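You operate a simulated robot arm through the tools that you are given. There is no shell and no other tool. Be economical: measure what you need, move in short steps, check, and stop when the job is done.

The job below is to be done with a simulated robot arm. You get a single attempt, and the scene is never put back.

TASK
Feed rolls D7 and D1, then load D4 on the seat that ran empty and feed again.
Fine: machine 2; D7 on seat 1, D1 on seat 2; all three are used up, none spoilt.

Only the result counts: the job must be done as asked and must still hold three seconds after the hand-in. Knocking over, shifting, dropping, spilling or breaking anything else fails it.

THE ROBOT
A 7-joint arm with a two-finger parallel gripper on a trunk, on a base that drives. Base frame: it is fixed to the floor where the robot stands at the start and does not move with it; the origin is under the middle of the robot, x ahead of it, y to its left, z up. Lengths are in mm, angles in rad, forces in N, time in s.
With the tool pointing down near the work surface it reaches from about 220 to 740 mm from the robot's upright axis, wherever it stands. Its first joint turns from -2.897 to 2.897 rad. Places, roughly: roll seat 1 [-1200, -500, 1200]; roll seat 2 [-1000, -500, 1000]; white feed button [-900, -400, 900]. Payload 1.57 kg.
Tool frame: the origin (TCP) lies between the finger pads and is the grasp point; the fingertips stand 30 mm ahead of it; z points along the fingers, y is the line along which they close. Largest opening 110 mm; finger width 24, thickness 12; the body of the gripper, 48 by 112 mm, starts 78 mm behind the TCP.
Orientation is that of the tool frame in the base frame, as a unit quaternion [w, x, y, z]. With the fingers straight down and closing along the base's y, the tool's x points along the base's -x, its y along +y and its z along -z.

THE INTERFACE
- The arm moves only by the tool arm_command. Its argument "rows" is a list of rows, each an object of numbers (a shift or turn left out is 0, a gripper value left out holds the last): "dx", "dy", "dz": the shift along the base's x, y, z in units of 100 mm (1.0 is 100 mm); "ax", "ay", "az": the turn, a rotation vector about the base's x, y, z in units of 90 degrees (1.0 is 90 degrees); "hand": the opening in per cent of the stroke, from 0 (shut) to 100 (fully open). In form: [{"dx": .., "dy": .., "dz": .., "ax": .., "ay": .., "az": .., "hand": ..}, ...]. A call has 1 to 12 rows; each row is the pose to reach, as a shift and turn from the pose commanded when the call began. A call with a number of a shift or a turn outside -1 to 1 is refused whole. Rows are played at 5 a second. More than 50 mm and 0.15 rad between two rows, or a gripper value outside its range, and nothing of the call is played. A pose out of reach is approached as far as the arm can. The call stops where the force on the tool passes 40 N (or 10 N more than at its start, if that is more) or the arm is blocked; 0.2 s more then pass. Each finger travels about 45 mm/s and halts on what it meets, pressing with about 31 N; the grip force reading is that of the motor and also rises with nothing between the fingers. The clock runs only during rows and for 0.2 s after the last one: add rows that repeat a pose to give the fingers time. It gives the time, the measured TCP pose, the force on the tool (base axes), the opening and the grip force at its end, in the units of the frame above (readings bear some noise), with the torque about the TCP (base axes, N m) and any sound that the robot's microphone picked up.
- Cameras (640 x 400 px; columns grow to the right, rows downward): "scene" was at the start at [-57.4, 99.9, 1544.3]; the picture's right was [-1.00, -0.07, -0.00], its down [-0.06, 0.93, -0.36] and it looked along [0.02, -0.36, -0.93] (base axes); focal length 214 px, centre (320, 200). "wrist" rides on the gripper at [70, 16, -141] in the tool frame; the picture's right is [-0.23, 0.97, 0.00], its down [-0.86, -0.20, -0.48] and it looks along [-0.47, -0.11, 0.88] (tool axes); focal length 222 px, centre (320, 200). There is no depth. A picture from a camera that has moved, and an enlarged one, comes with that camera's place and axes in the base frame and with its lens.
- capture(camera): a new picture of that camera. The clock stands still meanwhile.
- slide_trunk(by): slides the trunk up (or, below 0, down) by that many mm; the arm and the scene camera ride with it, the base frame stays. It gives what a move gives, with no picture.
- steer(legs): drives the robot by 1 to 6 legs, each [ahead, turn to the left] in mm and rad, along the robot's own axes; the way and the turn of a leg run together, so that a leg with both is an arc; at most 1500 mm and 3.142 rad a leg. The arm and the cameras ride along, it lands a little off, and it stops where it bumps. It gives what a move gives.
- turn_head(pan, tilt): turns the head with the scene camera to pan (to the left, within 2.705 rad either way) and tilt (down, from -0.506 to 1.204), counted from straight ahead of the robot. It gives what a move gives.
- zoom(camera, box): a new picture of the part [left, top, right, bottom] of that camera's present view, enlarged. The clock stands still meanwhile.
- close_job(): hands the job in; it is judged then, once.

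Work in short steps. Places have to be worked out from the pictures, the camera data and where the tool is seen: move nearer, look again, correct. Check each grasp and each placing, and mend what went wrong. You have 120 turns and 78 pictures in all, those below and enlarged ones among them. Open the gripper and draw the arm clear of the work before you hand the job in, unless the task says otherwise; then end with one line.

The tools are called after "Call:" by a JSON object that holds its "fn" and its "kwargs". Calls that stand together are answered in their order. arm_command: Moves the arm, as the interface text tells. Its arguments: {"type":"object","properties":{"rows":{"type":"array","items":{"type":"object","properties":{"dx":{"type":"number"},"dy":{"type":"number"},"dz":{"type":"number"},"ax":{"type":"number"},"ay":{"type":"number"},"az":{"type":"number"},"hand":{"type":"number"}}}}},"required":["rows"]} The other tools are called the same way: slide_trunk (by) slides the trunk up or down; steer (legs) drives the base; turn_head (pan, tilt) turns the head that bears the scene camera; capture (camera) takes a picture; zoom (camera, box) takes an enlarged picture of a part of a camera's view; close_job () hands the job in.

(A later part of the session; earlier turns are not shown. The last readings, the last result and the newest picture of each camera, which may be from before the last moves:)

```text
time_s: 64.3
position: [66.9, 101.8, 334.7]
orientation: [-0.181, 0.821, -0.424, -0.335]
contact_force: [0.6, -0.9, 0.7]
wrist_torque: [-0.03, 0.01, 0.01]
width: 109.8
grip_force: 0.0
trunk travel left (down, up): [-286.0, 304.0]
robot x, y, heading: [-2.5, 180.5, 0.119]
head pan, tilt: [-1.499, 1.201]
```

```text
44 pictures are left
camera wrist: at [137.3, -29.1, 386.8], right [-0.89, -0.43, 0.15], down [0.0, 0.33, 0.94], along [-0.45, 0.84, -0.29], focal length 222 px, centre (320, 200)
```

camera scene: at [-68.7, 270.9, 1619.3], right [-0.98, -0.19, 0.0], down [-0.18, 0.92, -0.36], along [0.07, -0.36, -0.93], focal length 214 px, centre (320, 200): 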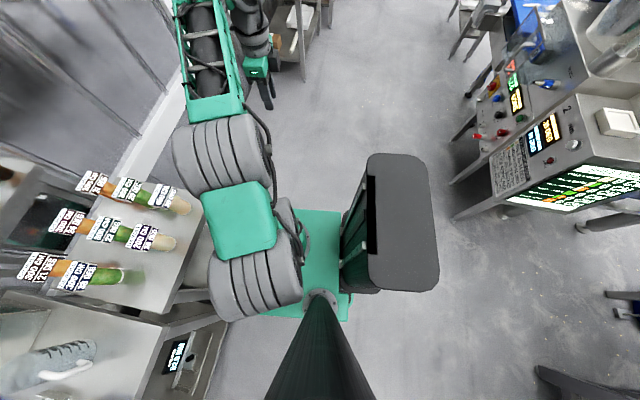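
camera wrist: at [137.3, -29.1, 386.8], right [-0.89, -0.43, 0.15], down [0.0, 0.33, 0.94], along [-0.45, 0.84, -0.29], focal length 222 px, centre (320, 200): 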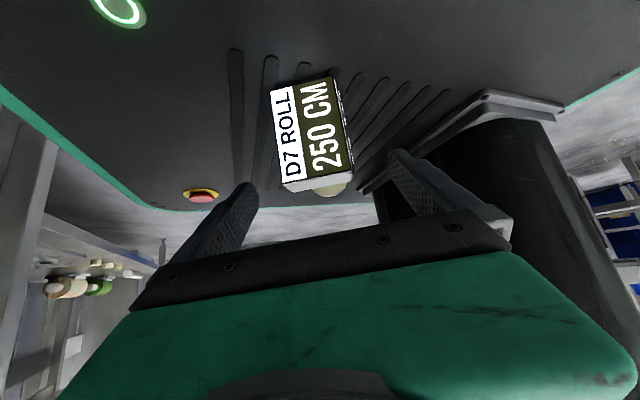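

Cap end now reads (60, 113); fingers straddle it evenly. I advance the rest and close.

Call:
{"fn": "arm_command", "kwargs": {"rows": [{"dx": -0.16, "dy": 0.25, "dz": -0.29}, {"dx": -0.34, "dy": 0.5, "dz": -0.58}, {"dx": -0.34, "dy": 0.5, "dz": -0.58}, {"dx": -0.34, "dy": 0.5, "dz": -0.58, "hand": 50}, {"dx": -0.34, "dy": 0.5, "dz": -0.58, "hand": 20}, {"dx": -0.34, "dy": 0.5, "dz": -0.58, "hand": 0}, {"dx": -0.34, "dy": 0.5, "dz": -0.58, "hand": 0}, {"dx": -0.34, "dy": 0.5, "dz": -0.58, "hand": 0}]}}

Call:
{"fn": "capture", "kwargs": {"camera": "wrist"}}

```text
time_s: 65.0
position: [34.5, 144.2, 282.3]
orientation: [-0.18, 0.82, -0.425, -0.338]
contact_force: [10.1, -3.9, 28.1]
wrist_torque: [-0.89, 0.58, 0.25]
width: 107.2
grip_force: 0.1
trunk travel left (down, up): [-286.0, 304.0]
robot x, y, heading: [2.2, 180.4, 0.12]
head pan, tilt: [-1.499, 1.201]
stopped in row 3: the force on the tool passed its limit at 123 N (the readings are from after the stop); the commanded pose is now the measured one
```

```text
43 pictures are left
camera wrist: at [106.4, 13.0, 333.3], right [-0.89, -0.43, 0.15], down [0.0, 0.33, 0.95], along [-0.46, 0.84, -0.29], focal length 222 px, centre (320, 200)
```

wrist: 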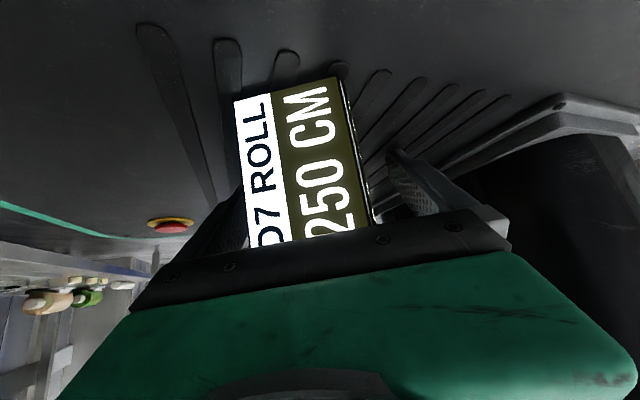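

The fingertips touched the base plate (plate ≈ z 252). I lift 12 mm and close on the roll.

Call:
{"fn": "arm_command", "kwargs": {"rows": [{"dz": 0.12}, {"dz": 0.12}, {"dz": 0.12, "hand": 50}, {"dz": 0.12, "hand": 20}, {"dz": 0.12, "hand": 0}, {"dz": 0.12, "hand": 0}, {"dz": 0.12, "hand": 0}]}}

Call:
{"fn": "capture", "kwargs": {"camera": "wrist"}}

```text
time_s: 66.6
position: [34.5, 144.4, 292.8]
orientation: [-0.181, 0.82, -0.425, -0.338]
contact_force: [-0.4, -0.2, 0.1]
wrist_torque: [0.05, 0.0, -0.01]
width: 50.4
grip_force: 25.3
trunk travel left (down, up): [-286.0, 304.0]
robot x, y, heading: [1.1, 177.4, 0.119]
head pan, tilt: [-1.499, 1.201]
```

```text
42 pictures are left
camera wrist: at [107.4, 13.3, 343.5], right [-0.89, -0.43, 0.15], down [0.0, 0.33, 0.95], along [-0.46, 0.84, -0.29], focal length 222 px, centre (320, 200)
```

wrist: 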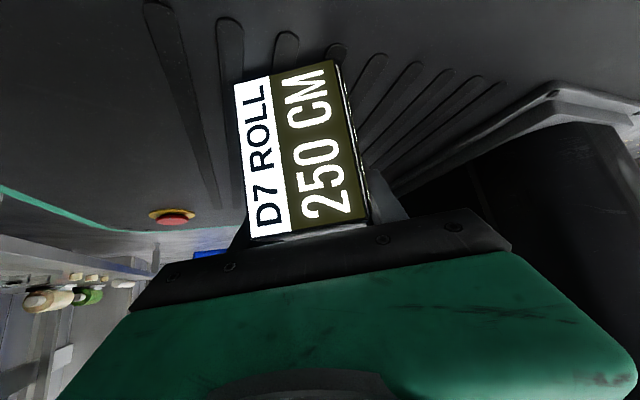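

D7 is held (50.4 mm). I back out along the tool axis, gently.

Call:
{"fn": "arm_command", "kwargs": {"rows": [{"dz": 0.15}, {"dx": 0.1, "dy": -0.15, "dz": 0.35}, {"dx": 0.25, "dy": -0.36, "dz": 0.6}, {"dx": 0.4, "dy": -0.58, "dz": 0.8}, {"dx": 0.55, "dy": -0.81, "dz": 0.99}, {"dx": 0.55, "dy": -0.81, "dz": 0.99}]}}

Call:
{"fn": "arm_command", "kwargs": {"rows": [{"dx": 0.15, "dy": -0.22, "dz": 0.24}, {"dx": 0.3, "dy": -0.44, "dz": 0.48}, {"dx": 0.45, "dy": -0.66, "dz": 0.72}, {"dx": 0.6, "dy": -0.9, "dz": 0.99}, {"dx": 0.6, "dy": -0.9, "dz": 0.99}]}}

Call:
{"fn": "capture", "kwargs": {"camera": "wrist"}}

```text
time_s: 68.0
position: [88.7, 66.1, 391.2]
orientation: [-0.181, 0.82, -0.425, -0.338]
contact_force: [-0.4, 0.2, -2.4]
wrist_torque: [0.0, 0.02, 0.0]
width: 50.0
grip_force: 30.8
trunk travel left (down, up): [-286.0, 304.0]
robot x, y, heading: [-1.7, 178.1, 0.121]
head pan, tilt: [-1.499, 1.201]
```

```text
time_s: 69.2
position: [150.9, -29.4, 492.2]
orientation: [-0.181, 0.82, -0.425, -0.338]
contact_force: [0.2, -0.1, -2.4]
wrist_torque: [-0.03, 0.02, 0.04]
width: 50.1
grip_force: 30.6
trunk travel left (down, up): [-286.0, 304.0]
robot x, y, heading: [3.2, 175.9, 0.116]
head pan, tilt: [-1.499, 1.201]
```

```text
41 pictures are left
camera wrist: at [223.1, -160.6, 543.2], right [-0.89, -0.43, 0.15], down [0.0, 0.33, 0.95], along [-0.46, 0.84, -0.29], focal length 222 px, centre (320, 200)
```

wrist: 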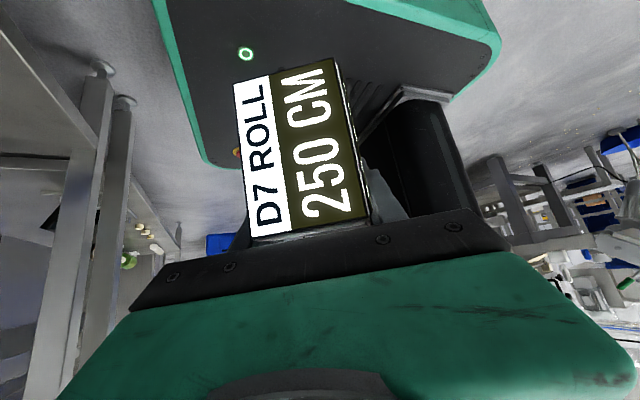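

D7 is securely held. I now swing the tool outward stepwise (total ≈84°) so the roll becomes upright, while moving out and up.

Call:
{"fn": "arm_command", "kwargs": {"rows": [{"dx": 0.12, "dy": -0.18, "dz": 0.2}, {"dx": 0.24, "dy": -0.36, "dz": 0.4, "ax": -0.07, "ay": -0.05}, {"dx": 0.36, "dy": -0.54, "dz": 0.6, "ax": -0.14, "ay": -0.1}, {"dx": 0.48, "dy": -0.7, "dz": 0.8, "ax": -0.21, "ay": -0.145}, {"dx": 0.6, "dy": -0.87, "dz": 1.0, "ax": -0.28, "ay": -0.19}, {"dx": 0.6, "dy": -0.87, "dz": 1.0, "ax": -0.35, "ay": -0.24}, {"dx": 0.6, "dy": -0.87, "dz": 1.0, "ax": -0.35, "ay": -0.24}]}}

Call:
{"fn": "arm_command", "kwargs": {"rows": [{"dx": 0.12, "dy": -0.18, "dz": 0.2, "ax": -0.07, "ay": -0.05}, {"dx": 0.24, "dy": -0.36, "dz": 0.4, "ax": -0.14, "ay": -0.1}, {"dx": 0.36, "dy": -0.54, "dz": 0.6, "ax": -0.21, "ay": -0.145}, {"dx": 0.48, "dy": -0.7, "dz": 0.8, "ax": -0.28, "ay": -0.19}, {"dx": 0.55, "dy": -0.82, "dz": 1.0, "ax": -0.35, "ay": -0.24}, {"dx": 0.55, "dy": -0.82, "dz": 1.0, "ax": -0.42, "ay": -0.287}, {"dx": 0.55, "dy": -0.82, "dz": 1.0, "ax": -0.42, "ay": -0.287}]}}

Call:
{"fn": "slide_trunk", "kwargs": {"by": 150}}

Call:
{"fn": "capture", "kwargs": {"camera": "scene"}}

```text
time_s: 70.8
position: [210.1, -113.6, 592.2]
orientation: [-0.028, 0.887, -0.459, -0.053]
contact_force: [1.2, 0.5, -2.6]
wrist_torque: [0.0, 0.0, -0.01]
width: 50.1
grip_force: 30.9
trunk travel left (down, up): [-286.0, 304.0]
robot x, y, heading: [-1.0, 175.4, 0.115]
head pan, tilt: [-1.499, 1.201]
```

```text
time_s: 72.4
position: [263.7, -194.9, 692.2]
orientation: [0.158, 0.837, -0.434, 0.293]
contact_force: [0.6, -0.1, -3.1]
wrist_torque: [0.03, 0.02, -0.01]
width: 49.9
grip_force: 30.5
trunk travel left (down, up): [-286.0, 304.0]
robot x, y, heading: [-0.4, 178.1, 0.119]
head pan, tilt: [-1.499, 1.201]
```

```text
time_s: 74.1
position: [264.4, -195.5, 841.4]
orientation: [0.159, 0.837, -0.434, 0.293]
contact_force: [0.1, -0.6, -2.1]
wrist_torque: [-0.01, 0.0, -0.02]
width: 50.1
grip_force: 30.8
trunk travel left (down, up): [-436.0, 154.0]
robot x, y, heading: [-2.2, 179.9, 0.118]
head pan, tilt: [-1.499, 1.201]
```

```text
40 pictures are left
camera scene: at [-68.7, 270.8, 1469.3], right [-0.98, -0.19, 0.0], down [-0.18, 0.92, -0.36], along [0.07, -0.36, -0.93], focal length 214 px, centre (320, 200)
```

scene: 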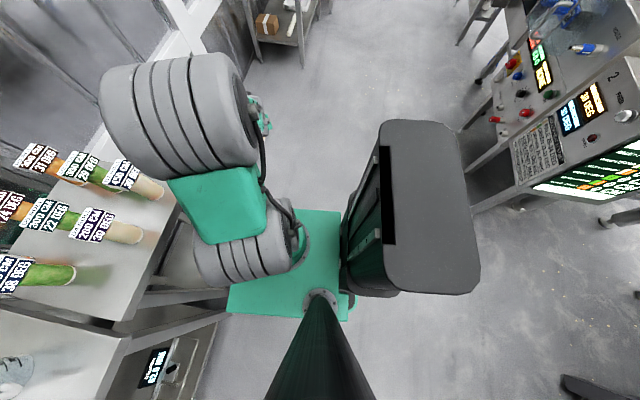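

The roll is held upright (tool tilted 38.9° outward). I raise the trunk fully and test a short drive first, watching the grip.

Call:
{"fn": "slide_trunk", "kwargs": {"by": 150}}

Call:
{"fn": "steer", "kwargs": {"legs": [[-150, 0]]}}

Call:
{"fn": "steer", "kwargs": {"legs": [[-350, 0]]}}

```text
time_s: 75.9
position: [263.7, -195.6, 992.1]
orientation: [0.158, 0.837, -0.434, 0.293]
contact_force: [0.2, 0.9, -1.8]
wrist_torque: [0.02, -0.01, 0.0]
width: 49.9
grip_force: 31.3
trunk travel left (down, up): [-586.0, 4.0]
robot x, y, heading: [0.6, 182.5, 0.121]
head pan, tilt: [-1.499, 1.201]
```

```text
time_s: 77.3
position: [110.3, -214.0, 992.1]
orientation: [0.158, 0.837, -0.433, 0.294]
contact_force: [-0.5, -0.3, -2.9]
wrist_torque: [0.01, 0.02, 0.02]
width: 49.9
grip_force: 31.1
trunk travel left (down, up): [-586.0, 4.0]
robot x, y, heading: [-153.0, 159.4, 0.117]
head pan, tilt: [-1.499, 1.201]
```

```text
time_s: 79.6
position: [-243.9, -256.2, 992.5]
orientation: [0.159, 0.836, -0.437, 0.293]
contact_force: [-0.4, 0.5, -1.5]
wrist_torque: [0.02, 0.04, 0.0]
width: 50.2
grip_force: 30.8
trunk travel left (down, up): [-586.0, 4.0]
robot x, y, heading: [-505.3, 118.9, 0.113]
head pan, tilt: [-1.499, 1.201]
```

Driving straight keeps the grip. I raise the arm 100 mm, then drive the rest in two legs.

Call:
{"fn": "arm_command", "kwargs": {"rows": [{"dz": 0.33}, {"dz": 0.66}, {"dz": 1.0}, {"dz": 1.0}]}}

Call:
{"fn": "steer", "kwargs": {"legs": [[-350, 0]]}}

Call:
{"fn": "turn_head", "kwargs": {"pan": -1.9, "tilt": 0.9}}

Call:
{"fn": "capture", "kwargs": {"camera": "scene"}}

```text
time_s: 80.6
position: [-246.2, -255.7, 1091.5]
orientation: [0.16, 0.835, -0.437, 0.292]
contact_force: [-0.5, 0.3, -2.4]
wrist_torque: [0.02, 0.03, 0.01]
width: 50.0
grip_force: 31.3
trunk travel left (down, up): [-586.0, 4.0]
robot x, y, heading: [-501.9, 120.0, 0.116]
head pan, tilt: [-1.499, 1.201]
```

```text
time_s: 82.8
position: [-578.9, -293.8, 1091.5]
orientation: [0.159, 0.836, -0.435, 0.293]
contact_force: [0.6, 0.3, -2.3]
wrist_torque: [0.04, 0.0, 0.01]
width: 50.2
grip_force: 31.3
trunk travel left (down, up): [-586.0, 4.0]
robot x, y, heading: [-839.1, 82.4, 0.113]
head pan, tilt: [-1.499, 1.201]
```

```text
time_s: 83.6
position: [-577.9, -293.2, 1091.3]
orientation: [0.159, 0.836, -0.435, 0.294]
contact_force: [-0.1, 0.6, -2.4]
wrist_torque: [0.01, 0.03, 0.0]
width: 50.1
grip_force: 31.2
trunk travel left (down, up): [-586.0, 4.0]
robot x, y, heading: [-837.7, 78.2, 0.114]
head pan, tilt: [-1.901, 0.901]
```

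```text
39 pictures are left
camera scene: at [-932.9, 155.1, 1639.1], right [-0.98, 0.21, 0.0], down [0.17, 0.77, -0.62], along [-0.13, -0.61, -0.78], focal length 214 px, centre (320, 200)
```

scene: 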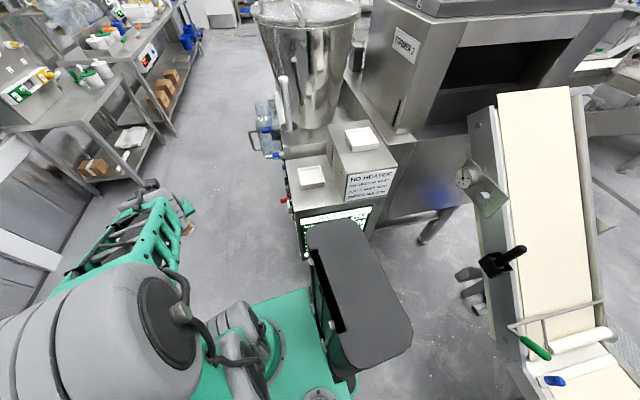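

Seats refine to ≈(-1035,-485,~985) and (-1230,-485,~1150). I drive the last 215 mm back.

Call:
{"fn": "steer", "kwargs": {"legs": [[-215, 0]]}}

Call:
{"fn": "capture", "kwargs": {"camera": "scene"}}

Call:
{"fn": "capture", "kwargs": {"camera": "wrist"}}

```text
time_s: 85.3
position: [-790.5, -316.3, 1090.8]
orientation: [0.158, 0.837, -0.434, 0.293]
contact_force: [-0.5, -0.3, -2.0]
wrist_torque: [0.02, -0.02, -0.02]
width: 50.1
grip_force: 31.1
trunk travel left (down, up): [-586.0, 4.0]
robot x, y, heading: [-1053.7, 57.7, 0.119]
head pan, tilt: [-1.901, 0.901]
```

```text
38 pictures are left
camera scene: at [-1147.6, 129.8, 1639.1], right [-0.98, 0.21, 0.0], down [0.17, 0.77, -0.62], along [-0.13, -0.61, -0.78], focal length 214 px, centre (320, 200)
```

scene: 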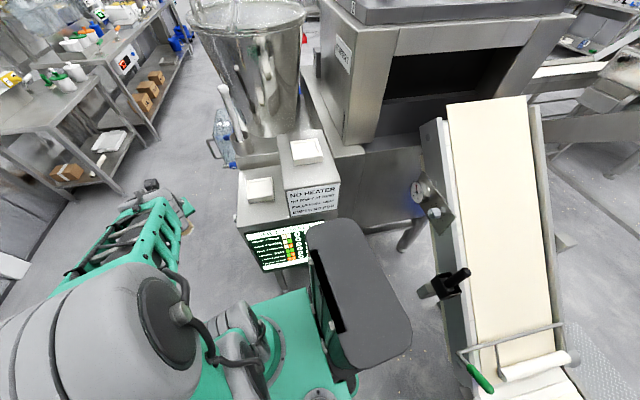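

```text
37 pictures are left
camera wrist: at [-822.5, -296.6, 1245.3], right [-0.9, -0.41, -0.13], down [-0.39, 0.91, -0.17], along [0.19, -0.1, -0.98], focal length 222 px, centre (320, 200)
```

wrist: 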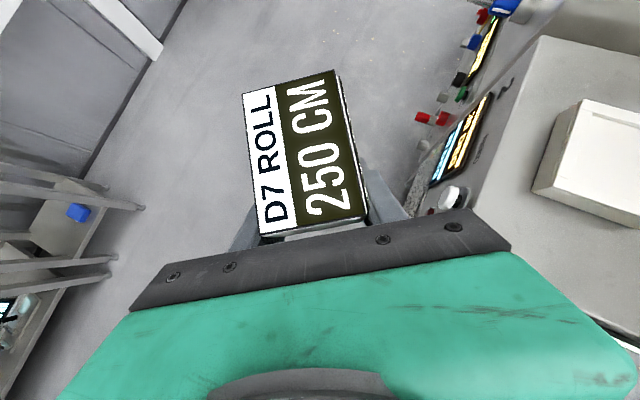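

D7's grip is fine. Seats triangulate to about seat 2 (-1033,-471,1006), seat 1 (-1236,-500,1141). I move the arm up and toward seat 1 while yawing the tilted tool with it.

Call:
{"fn": "arm_command", "kwargs": {"rows": [{"dx": -0.1, "dz": 0.35, "az": -0.05}, {"dx": -0.35, "dz": 0.65, "az": -0.1}, {"dx": -0.7, "dz": 0.9, "az": -0.16}, {"dx": -1.0, "dz": 1.0, "az": -0.22}, {"dx": -1.0, "dz": 1.0, "az": -0.22}]}}

Call:
{"fn": "arm_command", "kwargs": {"rows": [{"dx": -0.1, "dz": 0.35, "az": -0.05}, {"dx": -0.35, "dz": 0.65, "az": -0.1}, {"dx": -0.7, "dz": 0.9, "az": -0.16}, {"dx": -1.0, "dz": 0.9, "az": -0.22}, {"dx": -1.0, "dz": 0.9, "az": -0.22}]}}

Call:
{"fn": "arm_command", "kwargs": {"rows": [{"dx": -0.4, "dy": -0.1, "az": -0.06}, {"dx": -0.7, "dy": -0.3, "az": -0.12}, {"dx": -1.0, "dy": -0.5, "az": -0.16}, {"dx": -1.0, "dy": -0.5, "az": -0.16}]}}

Call:
{"fn": "capture", "kwargs": {"camera": "wrist"}}

```text
time_s: 86.5
position: [-919.9, -323.7, 1175.5]
orientation: [0.202, 0.766, -0.549, 0.266]
contact_force: [0.7, 0.3, -2.0]
wrist_torque: [0.01, -0.02, 0.01]
width: 50.0
grip_force: 31.3
out of reach, approached as far as the arm can: row 1, 2, 3, 4, 5
trunk travel left (down, up): [-586.0, 4.0]
robot x, y, heading: [-1050.8, 54.3, 0.121]
head pan, tilt: [-1.901, 0.901]
```

```text
time_s: 87.7
position: [-1033.8, -335.6, 1286.0]
orientation: [0.263, 0.673, -0.661, 0.204]
contact_force: [-0.4, -0.3, -2.7]
wrist_torque: [0.01, 0.02, -0.01]
width: 50.0
grip_force: 31.3
out of reach, approached as far as the arm can: row 1, 2, 3, 4, 5
trunk travel left (down, up): [-586.0, 4.0]
robot x, y, heading: [-1051.1, 56.4, 0.123]
head pan, tilt: [-1.901, 0.901]
```

```text
time_s: 88.7
position: [-1102.0, -362.5, 1285.9]
orientation: [-0.281, -0.615, 0.715, -0.178]
contact_force: [-0.4, 0.3, -2.1]
wrist_torque: [0.02, 0.01, 0.01]
width: 50.2
grip_force: 30.7
out of reach, approached as far as the arm can: row 2, 3, 4
trunk travel left (down, up): [-586.0, 4.0]
robot x, y, heading: [-1055.4, 58.4, 0.124]
head pan, tilt: [-1.901, 0.901]
```

```text
36 pictures are left
camera wrist: at [-1098.9, -328.0, 1441.5], right [-0.93, 0.35, -0.05], down [0.36, 0.92, -0.18], along [-0.01, -0.18, -0.98], focal length 222 px, centre (320, 200)
```

wrist: 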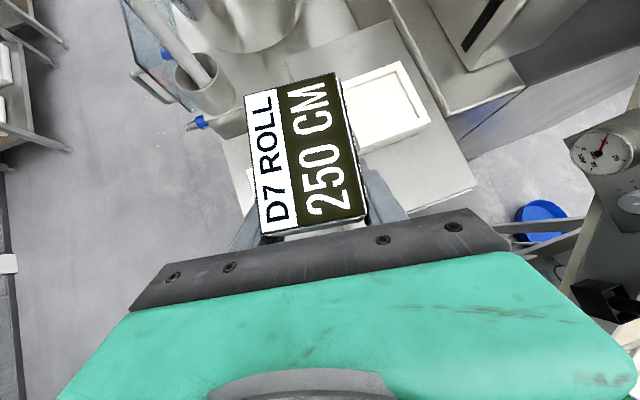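

Seat 1's tray is visible, centred near (-1232,-482). Roll axis is ~9 mm outward of the TCP. I move on towards it.

Call:
{"fn": "arm_command", "kwargs": {"rows": [{"dx": -0.3, "dy": -0.2}, {"dx": -0.6, "dy": -0.45}, {"dx": -0.8, "dy": -0.7}, {"dx": -0.8, "dy": -0.7}]}}

Call:
{"fn": "capture", "kwargs": {"camera": "wrist"}}

```text
time_s: 89.7
position: [-1184.0, -434.9, 1287.3]
orientation: [-0.28, -0.616, 0.714, -0.178]
contact_force: [-0.4, 1.1, -3.0]
wrist_torque: [0.04, -0.03, -0.02]
width: 50.3
grip_force: 31.3
trunk travel left (down, up): [-586.0, 4.0]
robot x, y, heading: [-1050.7, 56.2, 0.119]
head pan, tilt: [-1.901, 0.901]
```

```text
35 pictures are left
camera wrist: at [-1180.5, -400.3, 1442.0], right [-0.93, 0.35, -0.05], down [0.35, 0.92, -0.18], along [-0.01, -0.18, -0.98], focal length 222 px, centre (320, 200)
```

wrist: 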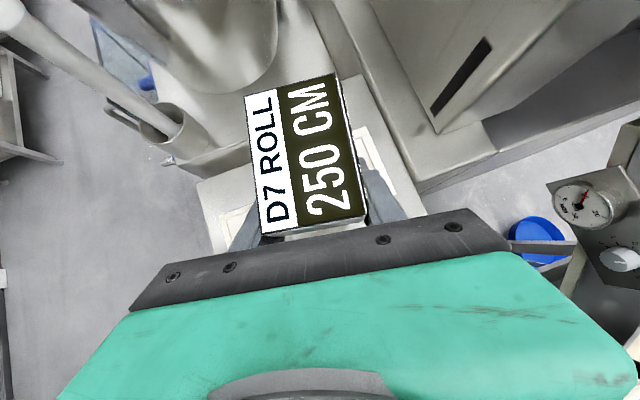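

Tray corners give seat 1's centre (-1232,-484), side ≈102 mm. I move the TCP to (-1229,-475) and lower partway.

Call:
{"fn": "arm_command", "kwargs": {"rows": [{"dx": -0.22, "dy": -0.2}, {"dx": -0.45, "dy": -0.4}, {"dx": -0.45, "dy": -0.4, "dz": -0.25}, {"dx": -0.45, "dy": -0.4, "dz": -0.25}]}}

Call:
{"fn": "capture", "kwargs": {"camera": "wrist"}}

Call:
{"fn": "capture", "kwargs": {"camera": "scene"}}

```text
time_s: 90.7
position: [-1227.2, -475.7, 1260.5]
orientation: [-0.28, -0.616, 0.714, -0.179]
contact_force: [0.4, -0.3, -1.0]
wrist_torque: [0.01, -0.03, -0.02]
width: 50.0
grip_force: 31.1
trunk travel left (down, up): [-586.0, 4.0]
robot x, y, heading: [-1051.7, 58.2, 0.116]
head pan, tilt: [-1.901, 0.901]
```

```text
34 pictures are left
camera wrist: at [-1223.6, -440.5, 1416.2], right [-0.93, 0.35, -0.05], down [0.35, 0.92, -0.17], along [-0.01, -0.18, -0.98], focal length 222 px, centre (320, 200)
```

wrist: 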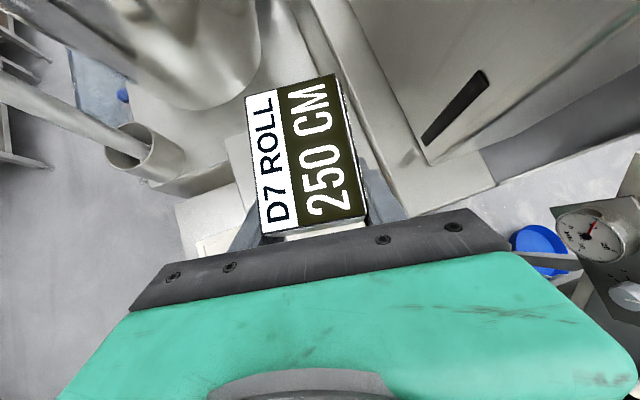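

```text
33 pictures are left
camera scene: at [-1147.0, 129.7, 1639.1], right [-0.98, 0.21, 0.0], down [0.16, 0.77, -0.62], along [-0.13, -0.61, -0.78], focal length 214 px, centre (320, 200)
```

scene: 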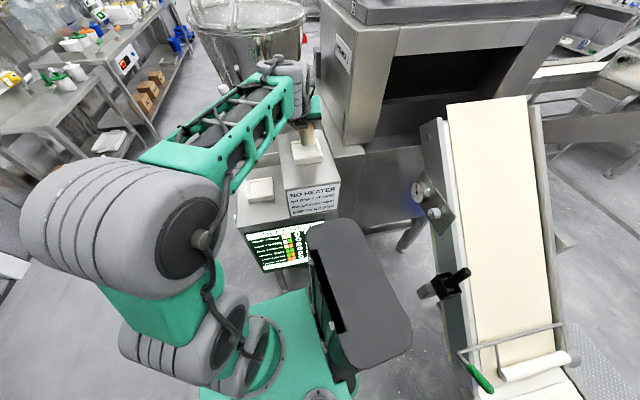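

I zoom the scene view at seat 1 to check the alignment.

Call:
{"fn": "zoom", "kwargs": {"camera": "scene", "box": [260, 90, 350, 170]}}

```text
5.00 times, centred on (305, 130) of scene
camera zoom: at [-1147.0, 129.7, 1639.1], right [-0.98, 0.21, 0.0], down [0.16, 0.77, -0.62], along [-0.13, -0.61, -0.78], focal length 1072 px, centre (395, 550)
```

zoom: 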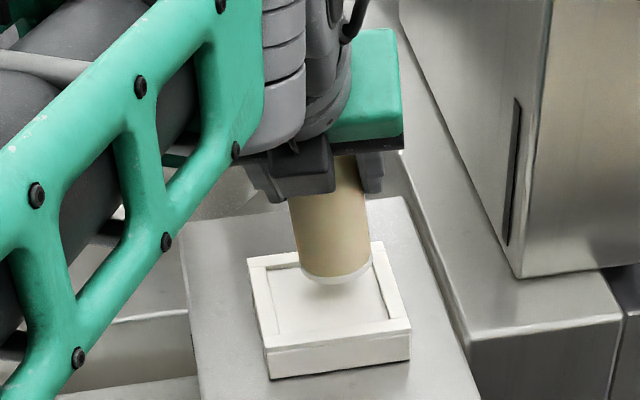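

The roll leans a few degrees sideways (tool y is tilted 5°); correcting this also brings the bottom over the tray's centre (≈-1228,-480). I apply it and descend 20 mm.

Call:
{"fn": "arm_command", "kwargs": {"rows": [{"ax": -0.01, "ay": -0.056, "dy": 0.02}, {"ax": -0.01, "ay": -0.056, "dy": 0.02}, {"ax": -0.01, "ay": -0.056, "dy": 0.02, "dz": -0.12}, {"ax": -0.01, "ay": -0.056, "dy": 0.02, "dz": -0.12}]}}

Call:
{"fn": "zoom", "kwargs": {"camera": "scene", "box": [260, 90, 350, 170]}}

```text
time_s: 91.7
position: [-1231.7, -467.6, 1243.7]
orientation: [-0.256, -0.609, 0.721, -0.207]
contact_force: [-0.9, 1.5, -3.1]
wrist_torque: [0.02, -0.01, 0.02]
width: 50.0
grip_force: 31.3
out of reach, approached as far as the arm can: row 1, 2, 3, 4
trunk travel left (down, up): [-586.0, 4.0]
robot x, y, heading: [-1056.6, 61.0, 0.123]
head pan, tilt: [-1.901, 0.901]
```

```text
5.00 times, centred on (305, 130) of scene
camera zoom: at [-1147.0, 130.3, 1639.0], right [-0.98, 0.21, 0.0], down [0.16, 0.77, -0.62], along [-0.13, -0.61, -0.78], focal length 1072 px, centre (395, 550)
```

zoom: 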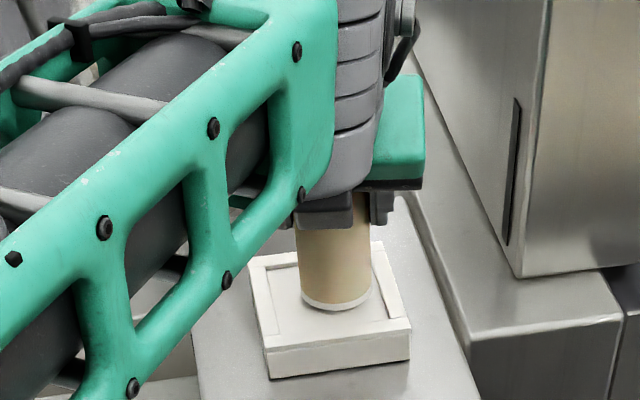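

The roll is upright now, about (−5,+7) mm off centre and ~10 mm above the floor of the tray. I correct a little.

Call:
{"fn": "arm_command", "kwargs": {"rows": [{"dx": 0.05, "dy": -0.07}, {"dx": 0.05, "dy": -0.07}]}}

```text
time_s: 92.3
position: [-1229.2, -470.8, 1237.5]
orientation: [-0.256, -0.608, 0.723, -0.207]
contact_force: [0.1, 0.7, -2.1]
wrist_torque: [0.03, -0.04, -0.02]
width: 50.4
grip_force: 30.6
out of reach, approached as far as the arm can: row 1, 2
trunk travel left (down, up): [-586.0, 4.0]
robot x, y, heading: [-1053.9, 57.3, 0.115]
head pan, tilt: [-1.901, 0.901]
```

Still following approximately; I nudge further out and down in small steps.

Call:
{"fn": "arm_command", "kwargs": {"rows": [{"dx": 0.02, "dy": -0.05, "dz": -0.02}, {"dx": 0.02, "dy": -0.05, "dz": -0.04}, {"dx": 0.02, "dy": -0.05, "dz": -0.04}]}}

Call:
{"fn": "zoom", "kwargs": {"camera": "scene", "box": [275, 110, 335, 165]}}

```text
time_s: 93.1
position: [-1227.5, -472.0, 1230.7]
orientation: [-0.258, -0.607, 0.721, -0.213]
contact_force: [2.8, 0.7, 22.2]
wrist_torque: [-0.51, -0.56, 0.03]
width: 50.0
grip_force: 30.8
out of reach, approached as far as the arm can: row 1, 2, 3
trunk travel left (down, up): [-586.0, 4.0]
robot x, y, heading: [-1053.8, 57.0, 0.119]
head pan, tilt: [-1.901, 0.901]
```

```text
7.27 times, centred on (305, 138) of scene
camera zoom: at [-1145.9, 132.1, 1639.3], right [-0.98, 0.21, 0.0], down [0.16, 0.77, -0.62], along [-0.13, -0.61, -0.78], focal length 1560 px, centre (429, 654)
```

zoom: 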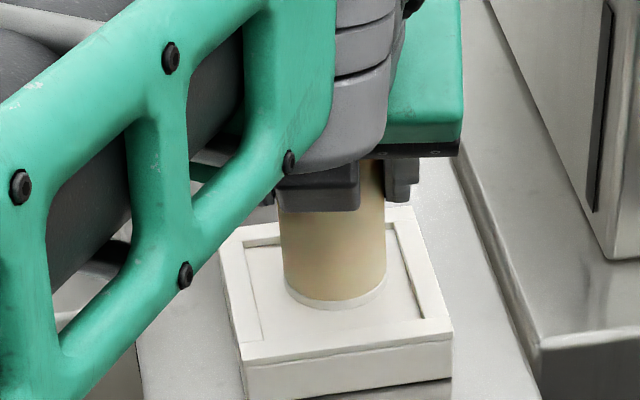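

The roll stands in the tray with 22 N contact. I relieve 1 mm and open the hand.

Call:
{"fn": "arm_command", "kwargs": {"rows": [{"dz": 0.02}, {"dz": 0.02, "hand": 60}, {"dz": 0.02, "hand": 75}, {"dz": 0.02, "hand": 100}, {"dz": 0.02, "hand": 100}, {"dz": 0.02, "hand": 100}, {"dz": 0.02, "hand": 100}]}}

Call:
{"fn": "zoom", "kwargs": {"camera": "scene", "box": [260, 90, 350, 170]}}

```text
time_s: 94.7
position: [-1230.0, -473.6, 1228.2]
orientation: [-0.254, -0.606, 0.724, -0.21]
contact_force: [-1.0, -0.3, -1.1]
wrist_torque: [0.01, 0.0, 0.0]
width: 109.9
grip_force: 0.1
trunk travel left (down, up): [-586.0, 4.0]
robot x, y, heading: [-1051.6, 54.7, 0.121]
head pan, tilt: [-1.901, 0.901]
```

```text
5.00 times, centred on (305, 130) of scene
camera zoom: at [-1146.9, 130.0, 1639.1], right [-0.98, 0.21, 0.0], down [0.16, 0.77, -0.62], along [-0.13, -0.61, -0.78], focal length 1072 px, centre (395, 550)
```

zoom: 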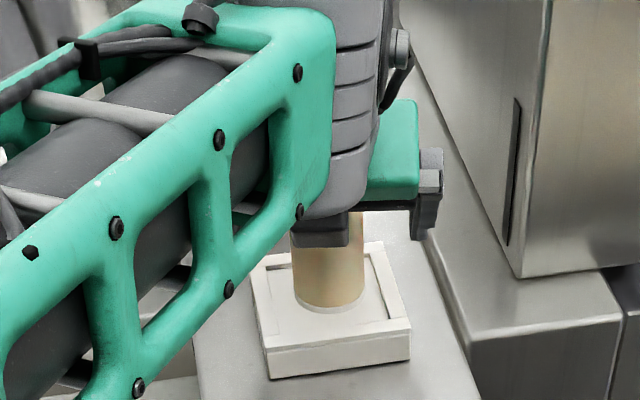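

D7 stands on seat 1. I withdraw along the tool axis in small steps.

Call:
{"fn": "arm_command", "kwargs": {"rows": [{"dx": 0.03, "dy": 0.18, "dz": 0.23}, {"dx": 0.06, "dy": 0.36, "dz": 0.46}, {"dx": 0.09, "dy": 0.5, "dz": 0.65}, {"dx": 0.09, "dy": 0.5, "dz": 0.65}]}}

Call:
{"fn": "capture", "kwargs": {"camera": "wrist"}}

```text
time_s: 95.7
position: [-1225.5, -419.6, 1278.3]
orientation: [-0.261, -0.611, 0.719, -0.203]
contact_force: [-0.1, -0.9, 0.1]
wrist_torque: [-0.01, 0.01, 0.02]
width: 110.0
grip_force: 0.0
out of reach, approached as far as the arm can: row 1, 2, 3, 4
trunk travel left (down, up): [-586.0, 4.0]
robot x, y, heading: [-1053.5, 54.5, 0.122]
head pan, tilt: [-1.901, 0.901]
```

```text
28 pictures are left
camera wrist: at [-1232.7, -383.9, 1433.6], right [-0.93, 0.34, -0.12], down [0.36, 0.92, -0.17], along [0.05, -0.2, -0.98], focal length 222 px, centre (320, 200)
```

wrist: 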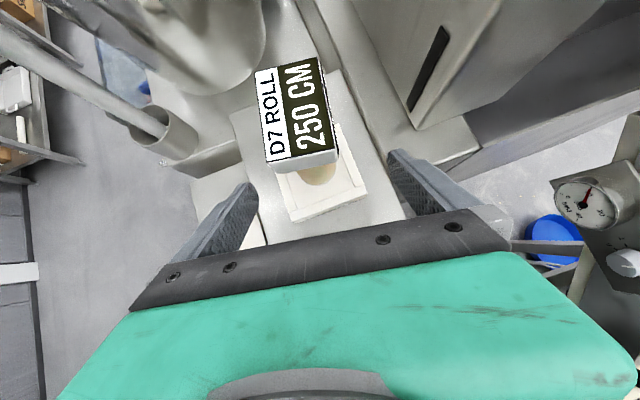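

D7 stands well. I pull back further and bring the tool back to vertical.

Call:
{"fn": "arm_command", "kwargs": {"rows": [{"dx": 0.15, "dy": 0.3}, {"dx": 0.3, "dy": 0.5, "ax": 0.07, "ay": -0.013}, {"dx": 0.5, "dy": 0.5, "ax": 0.14, "ay": -0.026}, {"dx": 0.7, "dy": 0.5, "ax": 0.21, "ay": -0.039}, {"dx": 0.9, "dy": 0.5, "ax": 0.28, "ay": -0.052}, {"dx": 1.0, "dy": 0.5, "ax": 0.35, "ay": -0.065}, {"dx": 1.0, "dy": 0.5, "ax": 0.419, "ay": -0.076}, {"dx": 1.0, "dy": 0.5, "ax": 0.419, "ay": -0.076}]}}

Call:
{"fn": "arm_command", "kwargs": {"rows": [{"dx": 0.15, "az": 0.09}, {"dx": 0.3, "az": 0.18}, {"dx": 0.45, "az": 0.27}, {"dx": 0.6, "az": 0.36}, {"dx": 0.8, "az": 0.45, "dz": -0.2}, {"dx": 1.0, "az": 0.54, "dz": -0.4}, {"dx": 1.0, "az": 0.63, "dz": -0.6}, {"dx": 1.0, "az": 0.72, "dz": -0.8}, {"dx": 1.0, "az": 0.81, "dz": -1.0}, {"dx": 1.0, "az": 0.9, "dz": -1.0}, {"dx": 1.0, "az": 0.99, "dz": -1.0}, {"dx": 1.0, "az": 0.99, "dz": -1.0}]}}

```text
time_s: 97.5
position: [-1125.9, -367.2, 1279.1]
orientation: [-0.001, -0.641, 0.768, 0.0]
contact_force: [0.7, -0.5, 0.0]
wrist_torque: [-0.01, -0.01, -0.02]
width: 110.0
grip_force: 0.0
out of reach, approached as far as the arm can: row 1, 2, 3, 4
trunk travel left (down, up): [-586.0, 4.0]
robot x, y, heading: [-1050.5, 55.0, 0.116]
head pan, tilt: [-1.901, 0.901]
```

```text
time_s: 100.1
position: [-1024.1, -369.6, 1178.3]
orientation: [0.001, 0.995, -0.097, 0.002]
contact_force: [0.2, 0.5, -0.5]
wrist_torque: [0.0, 0.0, 0.02]
width: 110.0
grip_force: 0.1
trunk travel left (down, up): [-586.0, 4.0]
robot x, y, heading: [-1052.9, 59.6, 0.121]
head pan, tilt: [-1.901, 0.901]
```

The tool is vertical again. I drive back to the rolls: ahead 1060, then turn left to heading ≈1.57.

Call:
{"fn": "steer", "kwargs": {"legs": [[1055, 0], [0, 1.45]]}}

Call:
{"fn": "capture", "kwargs": {"camera": "wrist"}}

```text
time_s: 109.1
position: [406.7, 165.2, 1179.1]
orientation: [-0.001, 0.802, 0.598, 0.002]
contact_force: [-0.5, -0.7, -0.1]
wrist_torque: [-0.01, -0.01, -0.01]
width: 110.2
grip_force: 0.1
trunk travel left (down, up): [-586.0, 4.0]
robot x, y, heading: [-20.0, 184.1, 1.591]
head pan, tilt: [-1.901, 0.901]
```

```text
27 pictures are left
camera wrist: at [441.2, 228.9, 1321.2], right [0.87, -0.5, 0.0], down [-0.44, -0.76, 0.48], along [-0.24, -0.41, -0.88], focal length 222 px, centre (320, 200)
```

wrist: 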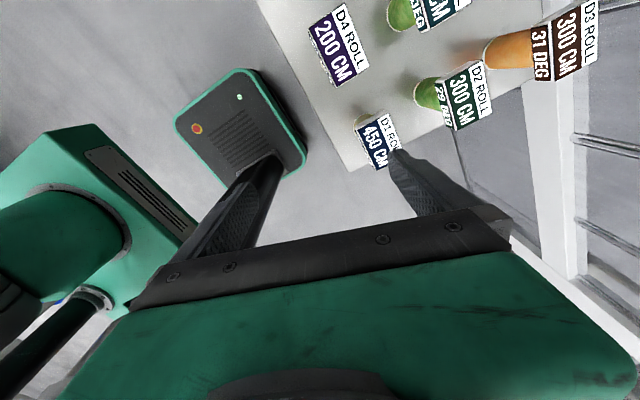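

D1 reads (475,115), D4 (480,248). I move above D1 with the yaw to 90°, then lower by the trunk and check.

Call:
{"fn": "arm_command", "kwargs": {"rows": [{"dx": 0.2, "dy": -0.15, "az": 0.06}, {"dx": 0.4, "dy": -0.3, "az": 0.12}, {"dx": 0.6, "dy": -0.45, "az": 0.184}, {"dx": 0.71, "dy": -0.54, "az": 0.184}, {"dx": 0.71, "dy": -0.54, "az": 0.184}]}}

Call:
{"fn": "slide_trunk", "kwargs": {"by": -120}}

Call:
{"fn": "capture", "kwargs": {"camera": "wrist"}}

```text
time_s: 110.3
position: [476.0, 109.8, 1180.5]
orientation: [0.0, 0.708, 0.706, 0.002]
contact_force: [-0.4, -0.2, 0.4]
wrist_torque: [0.01, 0.0, -0.03]
width: 110.1
grip_force: 0.1
trunk travel left (down, up): [-586.0, 4.0]
robot x, y, heading: [-21.2, 180.3, 1.593]
head pan, tilt: [-1.901, 0.901]
```

```text
time_s: 111.8
position: [476.7, 109.6, 1061.5]
orientation: [-0.001, 0.708, 0.706, 0.002]
contact_force: [-0.4, -0.1, 0.3]
wrist_torque: [0.01, -0.04, -0.05]
width: 110.1
grip_force: 0.0
trunk travel left (down, up): [-466.0, 124.0]
robot x, y, heading: [-21.9, 181.5, 1.59]
head pan, tilt: [-1.901, 0.901]
```

```text
26 pictures are left
camera wrist: at [491.7, 180.6, 1202.0], right [0.97, -0.23, 0.0], down [-0.2, -0.86, 0.48], along [-0.11, -0.46, -0.88], focal length 222 px, centre (320, 200)
```

wrist: 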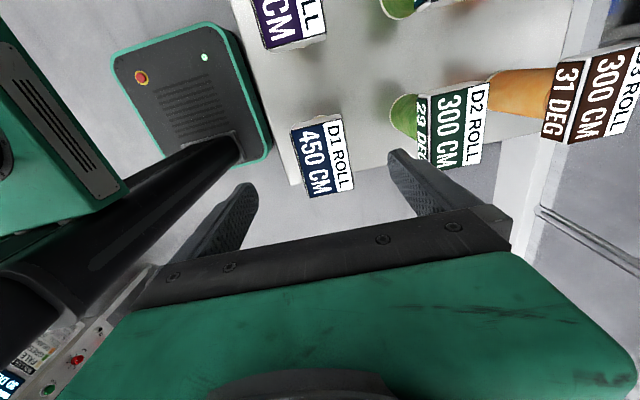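

D1 is centred within a few mm. I descend around it and close.

Call:
{"fn": "arm_command", "kwargs": {"rows": [{"dx": 0.02, "dy": 0.04}, {"dx": 0.02, "dy": 0.04, "dz": -0.3}, {"dx": 0.02, "dy": 0.04, "dz": -0.6}, {"dx": 0.02, "dy": 0.04, "dz": -0.9}, {"dx": 0.02, "dy": 0.04, "dz": -1.0}]}}

Call:
{"fn": "arm_command", "kwargs": {"rows": [{"dz": -0.2}, {"dz": -0.38}, {"dz": -0.38}, {"dz": -0.38, "hand": 50}, {"dz": -0.38, "hand": 20}, {"dz": -0.38, "hand": 0}, {"dz": -0.38, "hand": 0}, {"dz": -0.38, "hand": 0}]}}

Call:
{"fn": "slide_trunk", "kwargs": {"by": 120}}

```text
time_s: 113.0
position: [478.1, 115.8, 960.6]
orientation: [0.0, 0.708, 0.706, 0.001]
contact_force: [0.1, -0.6, -0.5]
wrist_torque: [0.01, -0.01, 0.01]
width: 109.9
grip_force: 0.0
trunk travel left (down, up): [-466.0, 124.0]
robot x, y, heading: [-22.3, 180.8, 1.594]
head pan, tilt: [-1.901, 0.901]
```

```text
time_s: 114.8
position: [477.4, 115.7, 922.7]
orientation: [-0.002, 0.708, 0.706, 0.002]
contact_force: [0.8, 0.2, 1.5]
wrist_torque: [0.0, 0.05, 0.01]
width: 50.7
grip_force: 25.6
trunk travel left (down, up): [-466.0, 124.0]
robot x, y, heading: [-19.7, 176.8, 1.591]
head pan, tilt: [-1.901, 0.901]
```

```text
time_s: 116.3
position: [478.6, 114.7, 1042.7]
orientation: [-0.001, 0.708, 0.706, 0.002]
contact_force: [0.0, 0.8, -2.3]
wrist_torque: [0.0, -0.02, 0.01]
width: 50.4
grip_force: 30.8
trunk travel left (down, up): [-586.0, 4.0]
robot x, y, heading: [-21.1, 179.1, 1.593]
head pan, tilt: [-1.901, 0.901]
```

D1 is held. I retract and raise, then test a small turn while watching the grip.

Call:
{"fn": "arm_command", "kwargs": {"rows": [{"dz": 0.4}, {"dz": 0.8}, {"dx": -0.4, "dz": 0.9}, {"dx": -0.8, "dz": 0.9}, {"dx": -0.8, "dz": 0.9}]}}

Call:
{"fn": "steer", "kwargs": {"legs": [[0, -0.25]]}}

Call:
{"fn": "steer", "kwargs": {"legs": [[0, -0.4]]}}

```text
time_s: 117.5
position: [396.6, 116.7, 1132.7]
orientation: [-0.001, 0.708, 0.706, 0.002]
contact_force: [-0.3, 0.1, -2.5]
wrist_torque: [0.01, 0.02, 0.0]
width: 50.1
grip_force: 31.2
trunk travel left (down, up): [-586.0, 4.0]
robot x, y, heading: [-20.2, 182.1, 1.592]
head pan, tilt: [-1.901, 0.901]
```

```text
time_s: 118.7
position: [368.7, 14.1, 1133.9]
orientation: [0.0, 0.791, 0.612, 0.002]
contact_force: [0.2, -0.6, -2.8]
wrist_torque: [0.01, 0.01, 0.01]
width: 50.6
grip_force: 31.0
trunk travel left (down, up): [-586.0, 4.0]
robot x, y, heading: [-21.0, 182.2, 1.338]
head pan, tilt: [-1.901, 0.901]
```

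```text
time_s: 120.3
position: [273.4, -123.8, 1133.8]
orientation: [-0.001, 0.896, 0.444, 0.002]
contact_force: [-0.9, -0.7, -2.5]
wrist_torque: [0.03, 0.0, -0.02]
width: 50.5
grip_force: 30.6
trunk travel left (down, up): [-586.0, 4.0]
robot x, y, heading: [-19.7, 177.8, 0.946]
head pan, tilt: [-1.901, 0.901]
```

Grip stable. I continue turning.

Call:
{"fn": "steer", "kwargs": {"legs": [[0, -0.42]]}}

Call:
{"fn": "steer", "kwargs": {"legs": [[0, -0.42]]}}

```text
time_s: 121.9
position: [124.8, -216.3, 1134.5]
orientation: [0.0, 0.968, 0.249, 0.003]
contact_force: [-0.2, 0.0, -2.9]
wrist_torque: [-0.01, -0.06, -0.03]
width: 50.4
grip_force: 31.0
trunk travel left (down, up): [-586.0, 4.0]
robot x, y, heading: [-20.1, 181.3, 0.53]
head pan, tilt: [-1.901, 0.901]
```

```text
time_s: 123.6
position: [-49.3, -240.9, 1133.0]
orientation: [0.0, 0.999, 0.042, 0.002]
contact_force: [0.0, -0.1, -2.0]
wrist_torque: [-0.01, 0.01, 0.05]
width: 50.4
grip_force: 30.8
trunk travel left (down, up): [-586.0, 4.0]
robot x, y, heading: [-21.3, 180.6, 0.108]
head pan, tilt: [-1.901, 0.901]
```

Turned without loss. I reverse 980 mm so the TCP ends near seat 2, staying above the machine.

Call:
{"fn": "steer", "kwargs": {"legs": [[-500, 0]]}}

Call:
{"fn": "steer", "kwargs": {"legs": [[-470, 0]]}}

Call:
{"fn": "capture", "kwargs": {"camera": "wrist"}}

```text
time_s: 126.6
position: [-570.5, -291.1, 1132.6]
orientation: [0.0, 0.999, 0.032, 0.002]
contact_force: [-0.4, 0.2, -2.5]
wrist_torque: [0.01, -0.04, 0.0]
width: 50.5
grip_force: 30.5
trunk travel left (down, up): [-586.0, 4.0]
robot x, y, heading: [-533.9, 125.5, 0.088]
head pan, tilt: [-1.901, 0.901]
```

```text
time_s: 129.4
position: [-1037.1, -338.3, 1133.6]
orientation: [0.0, 0.999, 0.037, 0.003]
contact_force: [0.3, -0.3, -1.8]
wrist_torque: [0.0, -0.03, 0.01]
width: 50.5
grip_force: 30.9
trunk travel left (down, up): [-586.0, 4.0]
robot x, y, heading: [-1005.4, 84.8, 0.102]
head pan, tilt: [-1.901, 0.901]
```

```text
25 pictures are left
camera wrist: at [-966.6, -347.1, 1275.1], right [-0.15, -0.99, 0.0], down [-0.87, 0.14, 0.48], along [-0.47, 0.07, -0.88], focal length 222 px, centre (320, 200)
```

wrist: 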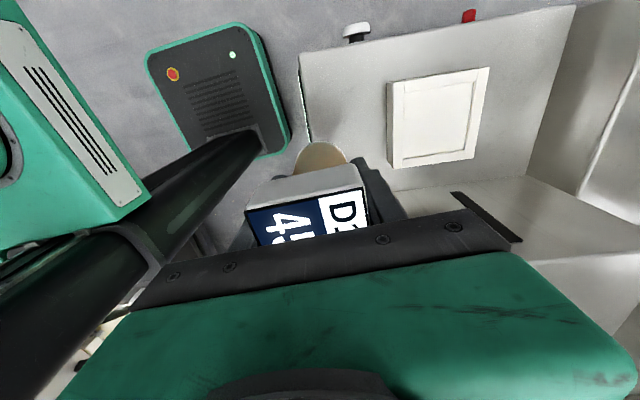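

Seat 2's tray centre reads about (-1024,-480). I move D1 toward it, then check.

Call:
{"fn": "arm_command", "kwargs": {"rows": [{"dx": 0.04, "dy": -0.3}, {"dx": 0.08, "dy": -0.6}, {"dx": 0.1, "dy": -0.9}, {"dx": 0.1, "dy": -0.9}]}}

Call:
{"fn": "capture", "kwargs": {"camera": "wrist"}}

Call:
{"fn": "capture", "kwargs": {"camera": "scene"}}

```text
time_s: 130.4
position: [-1026.1, -426.7, 1134.1]
orientation: [0.001, 0.999, 0.037, 0.001]
contact_force: [1.0, -1.0, -2.8]
wrist_torque: [0.02, -0.02, 0.01]
width: 50.4
grip_force: 31.1
trunk travel left (down, up): [-586.0, 4.0]
robot x, y, heading: [-1004.8, 88.5, 0.101]
head pan, tilt: [-1.901, 0.901]
```

```text
24 pictures are left
camera wrist: at [-955.5, -437.1, 1275.1], right [-0.15, -0.99, 0.0], down [-0.87, 0.14, 0.48], along [-0.47, 0.07, -0.88], focal length 222 px, centre (320, 200)
```

wrist: 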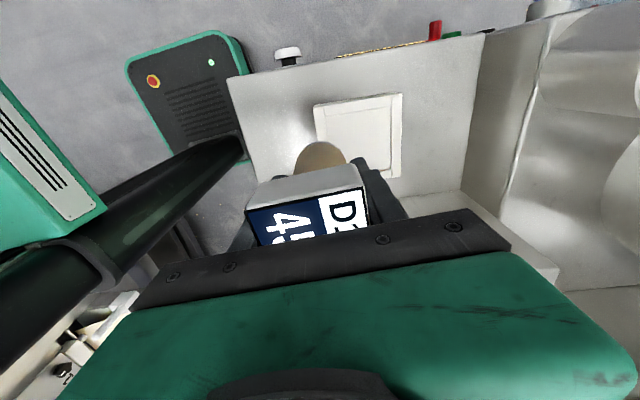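

```text
23 pictures are left
camera scene: at [-1097.4, 159.7, 1639.1], right [-0.97, 0.23, 0.0], down [0.18, 0.76, -0.62], along [-0.14, -0.6, -0.78], focal length 214 px, centre (320, 200)
```

scene: 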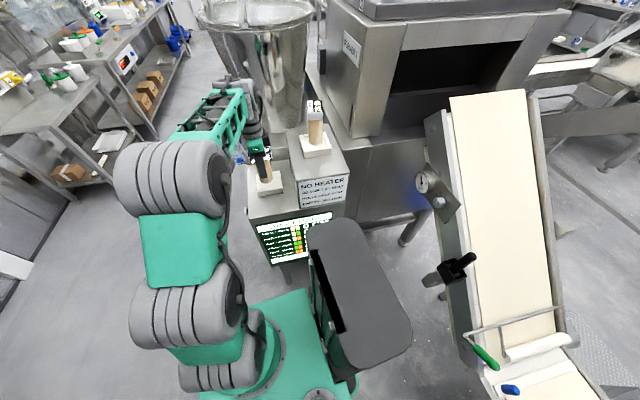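

Tray centre consistently (-1025,-476). I move over it and lower 45 mm, then check by zoom.

Call:
{"fn": "arm_command", "kwargs": {"rows": [{"dy": -0.25}, {"dy": -0.5}, {"dy": -0.5, "dz": -0.25}, {"dy": -0.5, "dz": -0.45}, {"dy": -0.5, "dz": -0.45}]}}

Call:
{"fn": "zoom", "kwargs": {"camera": "scene", "box": [220, 90, 350, 210]}}

```text
time_s: 131.6
position: [-1026.5, -477.3, 1088.8]
orientation: [0.001, 0.999, 0.037, 0.002]
contact_force: [0.7, -0.3, -1.9]
wrist_torque: [-0.01, 0.0, -0.01]
width: 50.3
grip_force: 30.9
trunk travel left (down, up): [-586.0, 4.0]
robot x, y, heading: [-1001.5, 85.1, 0.097]
head pan, tilt: [-1.901, 0.901]
```

```text
3.33 times, centred on (285, 150) of scene
camera zoom: at [-1097.4, 159.6, 1639.1], right [-0.97, 0.23, 0.0], down [0.18, 0.76, -0.62], along [-0.14, -0.6, -0.78], focal length 715 px, centre (437, 367)
```

zoom: 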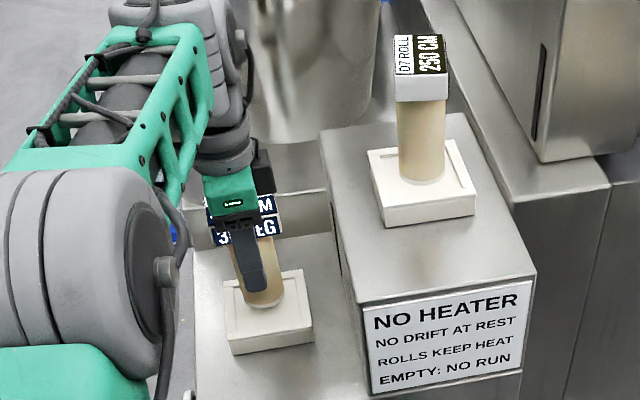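

Roll D1 hangs centrally over the tray. I lower in small steps until contact.

Call:
{"fn": "arm_command", "kwargs": {"rows": [{"dz": -0.05}, {"dz": -0.1}, {"dz": -0.13}, {"dz": -0.13}]}}

Call:
{"fn": "arm_command", "kwargs": {"rows": [{"dz": -0.02}, {"dz": -0.04}, {"dz": -0.05}]}}

```text
time_s: 132.6
position: [-1026.7, -476.7, 1074.8]
orientation: [0.001, 0.999, 0.037, 0.001]
contact_force: [0.4, -0.4, -2.5]
wrist_torque: [0.01, 0.01, -0.03]
width: 50.2
grip_force: 31.0
trunk travel left (down, up): [-586.0, 4.0]
robot x, y, heading: [-1001.4, 84.4, 0.101]
head pan, tilt: [-1.901, 0.901]
```

```text
time_s: 133.4
position: [-1026.4, -477.3, 1069.4]
orientation: [0.0, 0.999, 0.038, 0.001]
contact_force: [-0.1, 0.2, -2.5]
wrist_torque: [0.0, 0.02, -0.01]
width: 50.7
grip_force: 31.2
trunk travel left (down, up): [-586.0, 4.0]
robot x, y, heading: [-1002.7, 87.4, 0.097]
head pan, tilt: [-1.901, 0.901]
```

No contact yet; I continue in 2–3 mm steps.

Call:
{"fn": "arm_command", "kwargs": {"rows": [{"dz": -0.02}, {"dz": -0.04}, {"dz": -0.06}]}}

Call:
{"fn": "zoom", "kwargs": {"camera": "scene", "box": [240, 140, 300, 195]}}

```text
time_s: 134.2
position: [-1026.6, -477.2, 1067.7]
orientation: [0.004, 0.999, 0.037, 0.001]
contact_force: [0.1, 1.6, 24.5]
wrist_torque: [0.75, 0.13, -0.01]
width: 50.9
grip_force: 31.3
trunk travel left (down, up): [-586.0, 4.0]
robot x, y, heading: [-1000.9, 86.9, 0.103]
head pan, tilt: [-1.901, 0.901]
```

```text
7.27 times, centred on (270, 168) of scene
camera zoom: at [-1097.2, 162.4, 1639.5], right [-0.97, 0.23, 0.0], down [0.18, 0.76, -0.62], along [-0.14, -0.61, -0.78], focal length 1560 px, centre (684, 436)
```

zoom: 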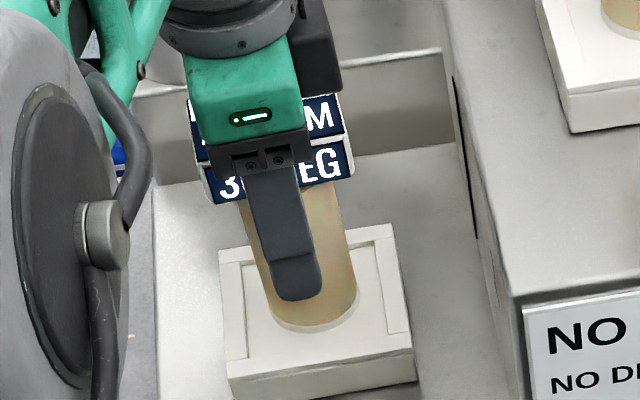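

D1 is in the tray, in contact. I relieve the pressure, open, and rise.

Call:
{"fn": "arm_command", "kwargs": {"rows": [{"dz": 0.04}, {"dz": 0.04, "hand": 60}, {"dz": 0.04, "hand": 75}, {"dz": 0.04, "hand": 100}, {"dz": 0.04, "hand": 100}, {"dz": 0.04, "hand": 100}]}}

Call:
{"fn": "arm_command", "kwargs": {"rows": [{"dz": 0.3}, {"dz": 0.6}, {"dz": 0.9}, {"dz": 1.0}, {"dz": 1.0}]}}

Call:
{"fn": "zoom", "kwargs": {"camera": "scene", "box": [220, 90, 350, 210]}}

```text
time_s: 135.6
position: [-1026.9, -477.0, 1068.6]
orientation: [0.001, 0.999, 0.037, 0.001]
contact_force: [-1.4, 0.3, 0.1]
wrist_torque: [0.02, 0.0, 0.02]
width: 110.0
grip_force: 0.1
trunk travel left (down, up): [-586.0, 4.0]
robot x, y, heading: [-1002.6, 84.2, 0.097]
head pan, tilt: [-1.901, 0.901]
```

```text
time_s: 136.8
position: [-1026.3, -477.6, 1168.2]
orientation: [0.001, 0.999, 0.037, 0.002]
contact_force: [-0.7, -0.8, 0.0]
wrist_torque: [-0.02, 0.02, 0.04]
width: 110.0
grip_force: 0.1
trunk travel left (down, up): [-586.0, 4.0]
robot x, y, heading: [-1001.5, 86.0, 0.1]
head pan, tilt: [-1.901, 0.901]
```

```text
3.33 times, centred on (285, 150) of scene
camera zoom: at [-1097.4, 159.8, 1639.1], right [-0.97, 0.23, 0.0], down [0.18, 0.76, -0.62], along [-0.14, -0.6, -0.78], focal length 715 px, centre (437, 367)
```

zoom: 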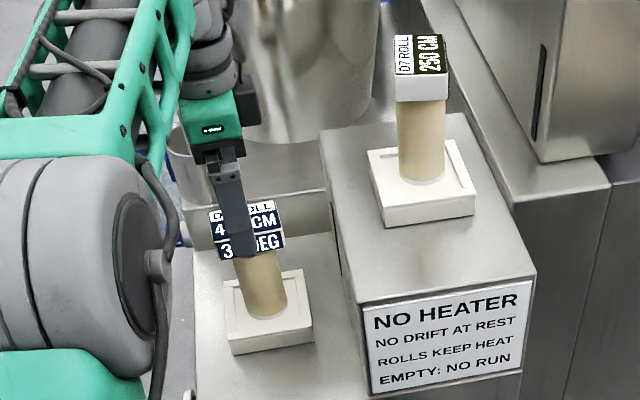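

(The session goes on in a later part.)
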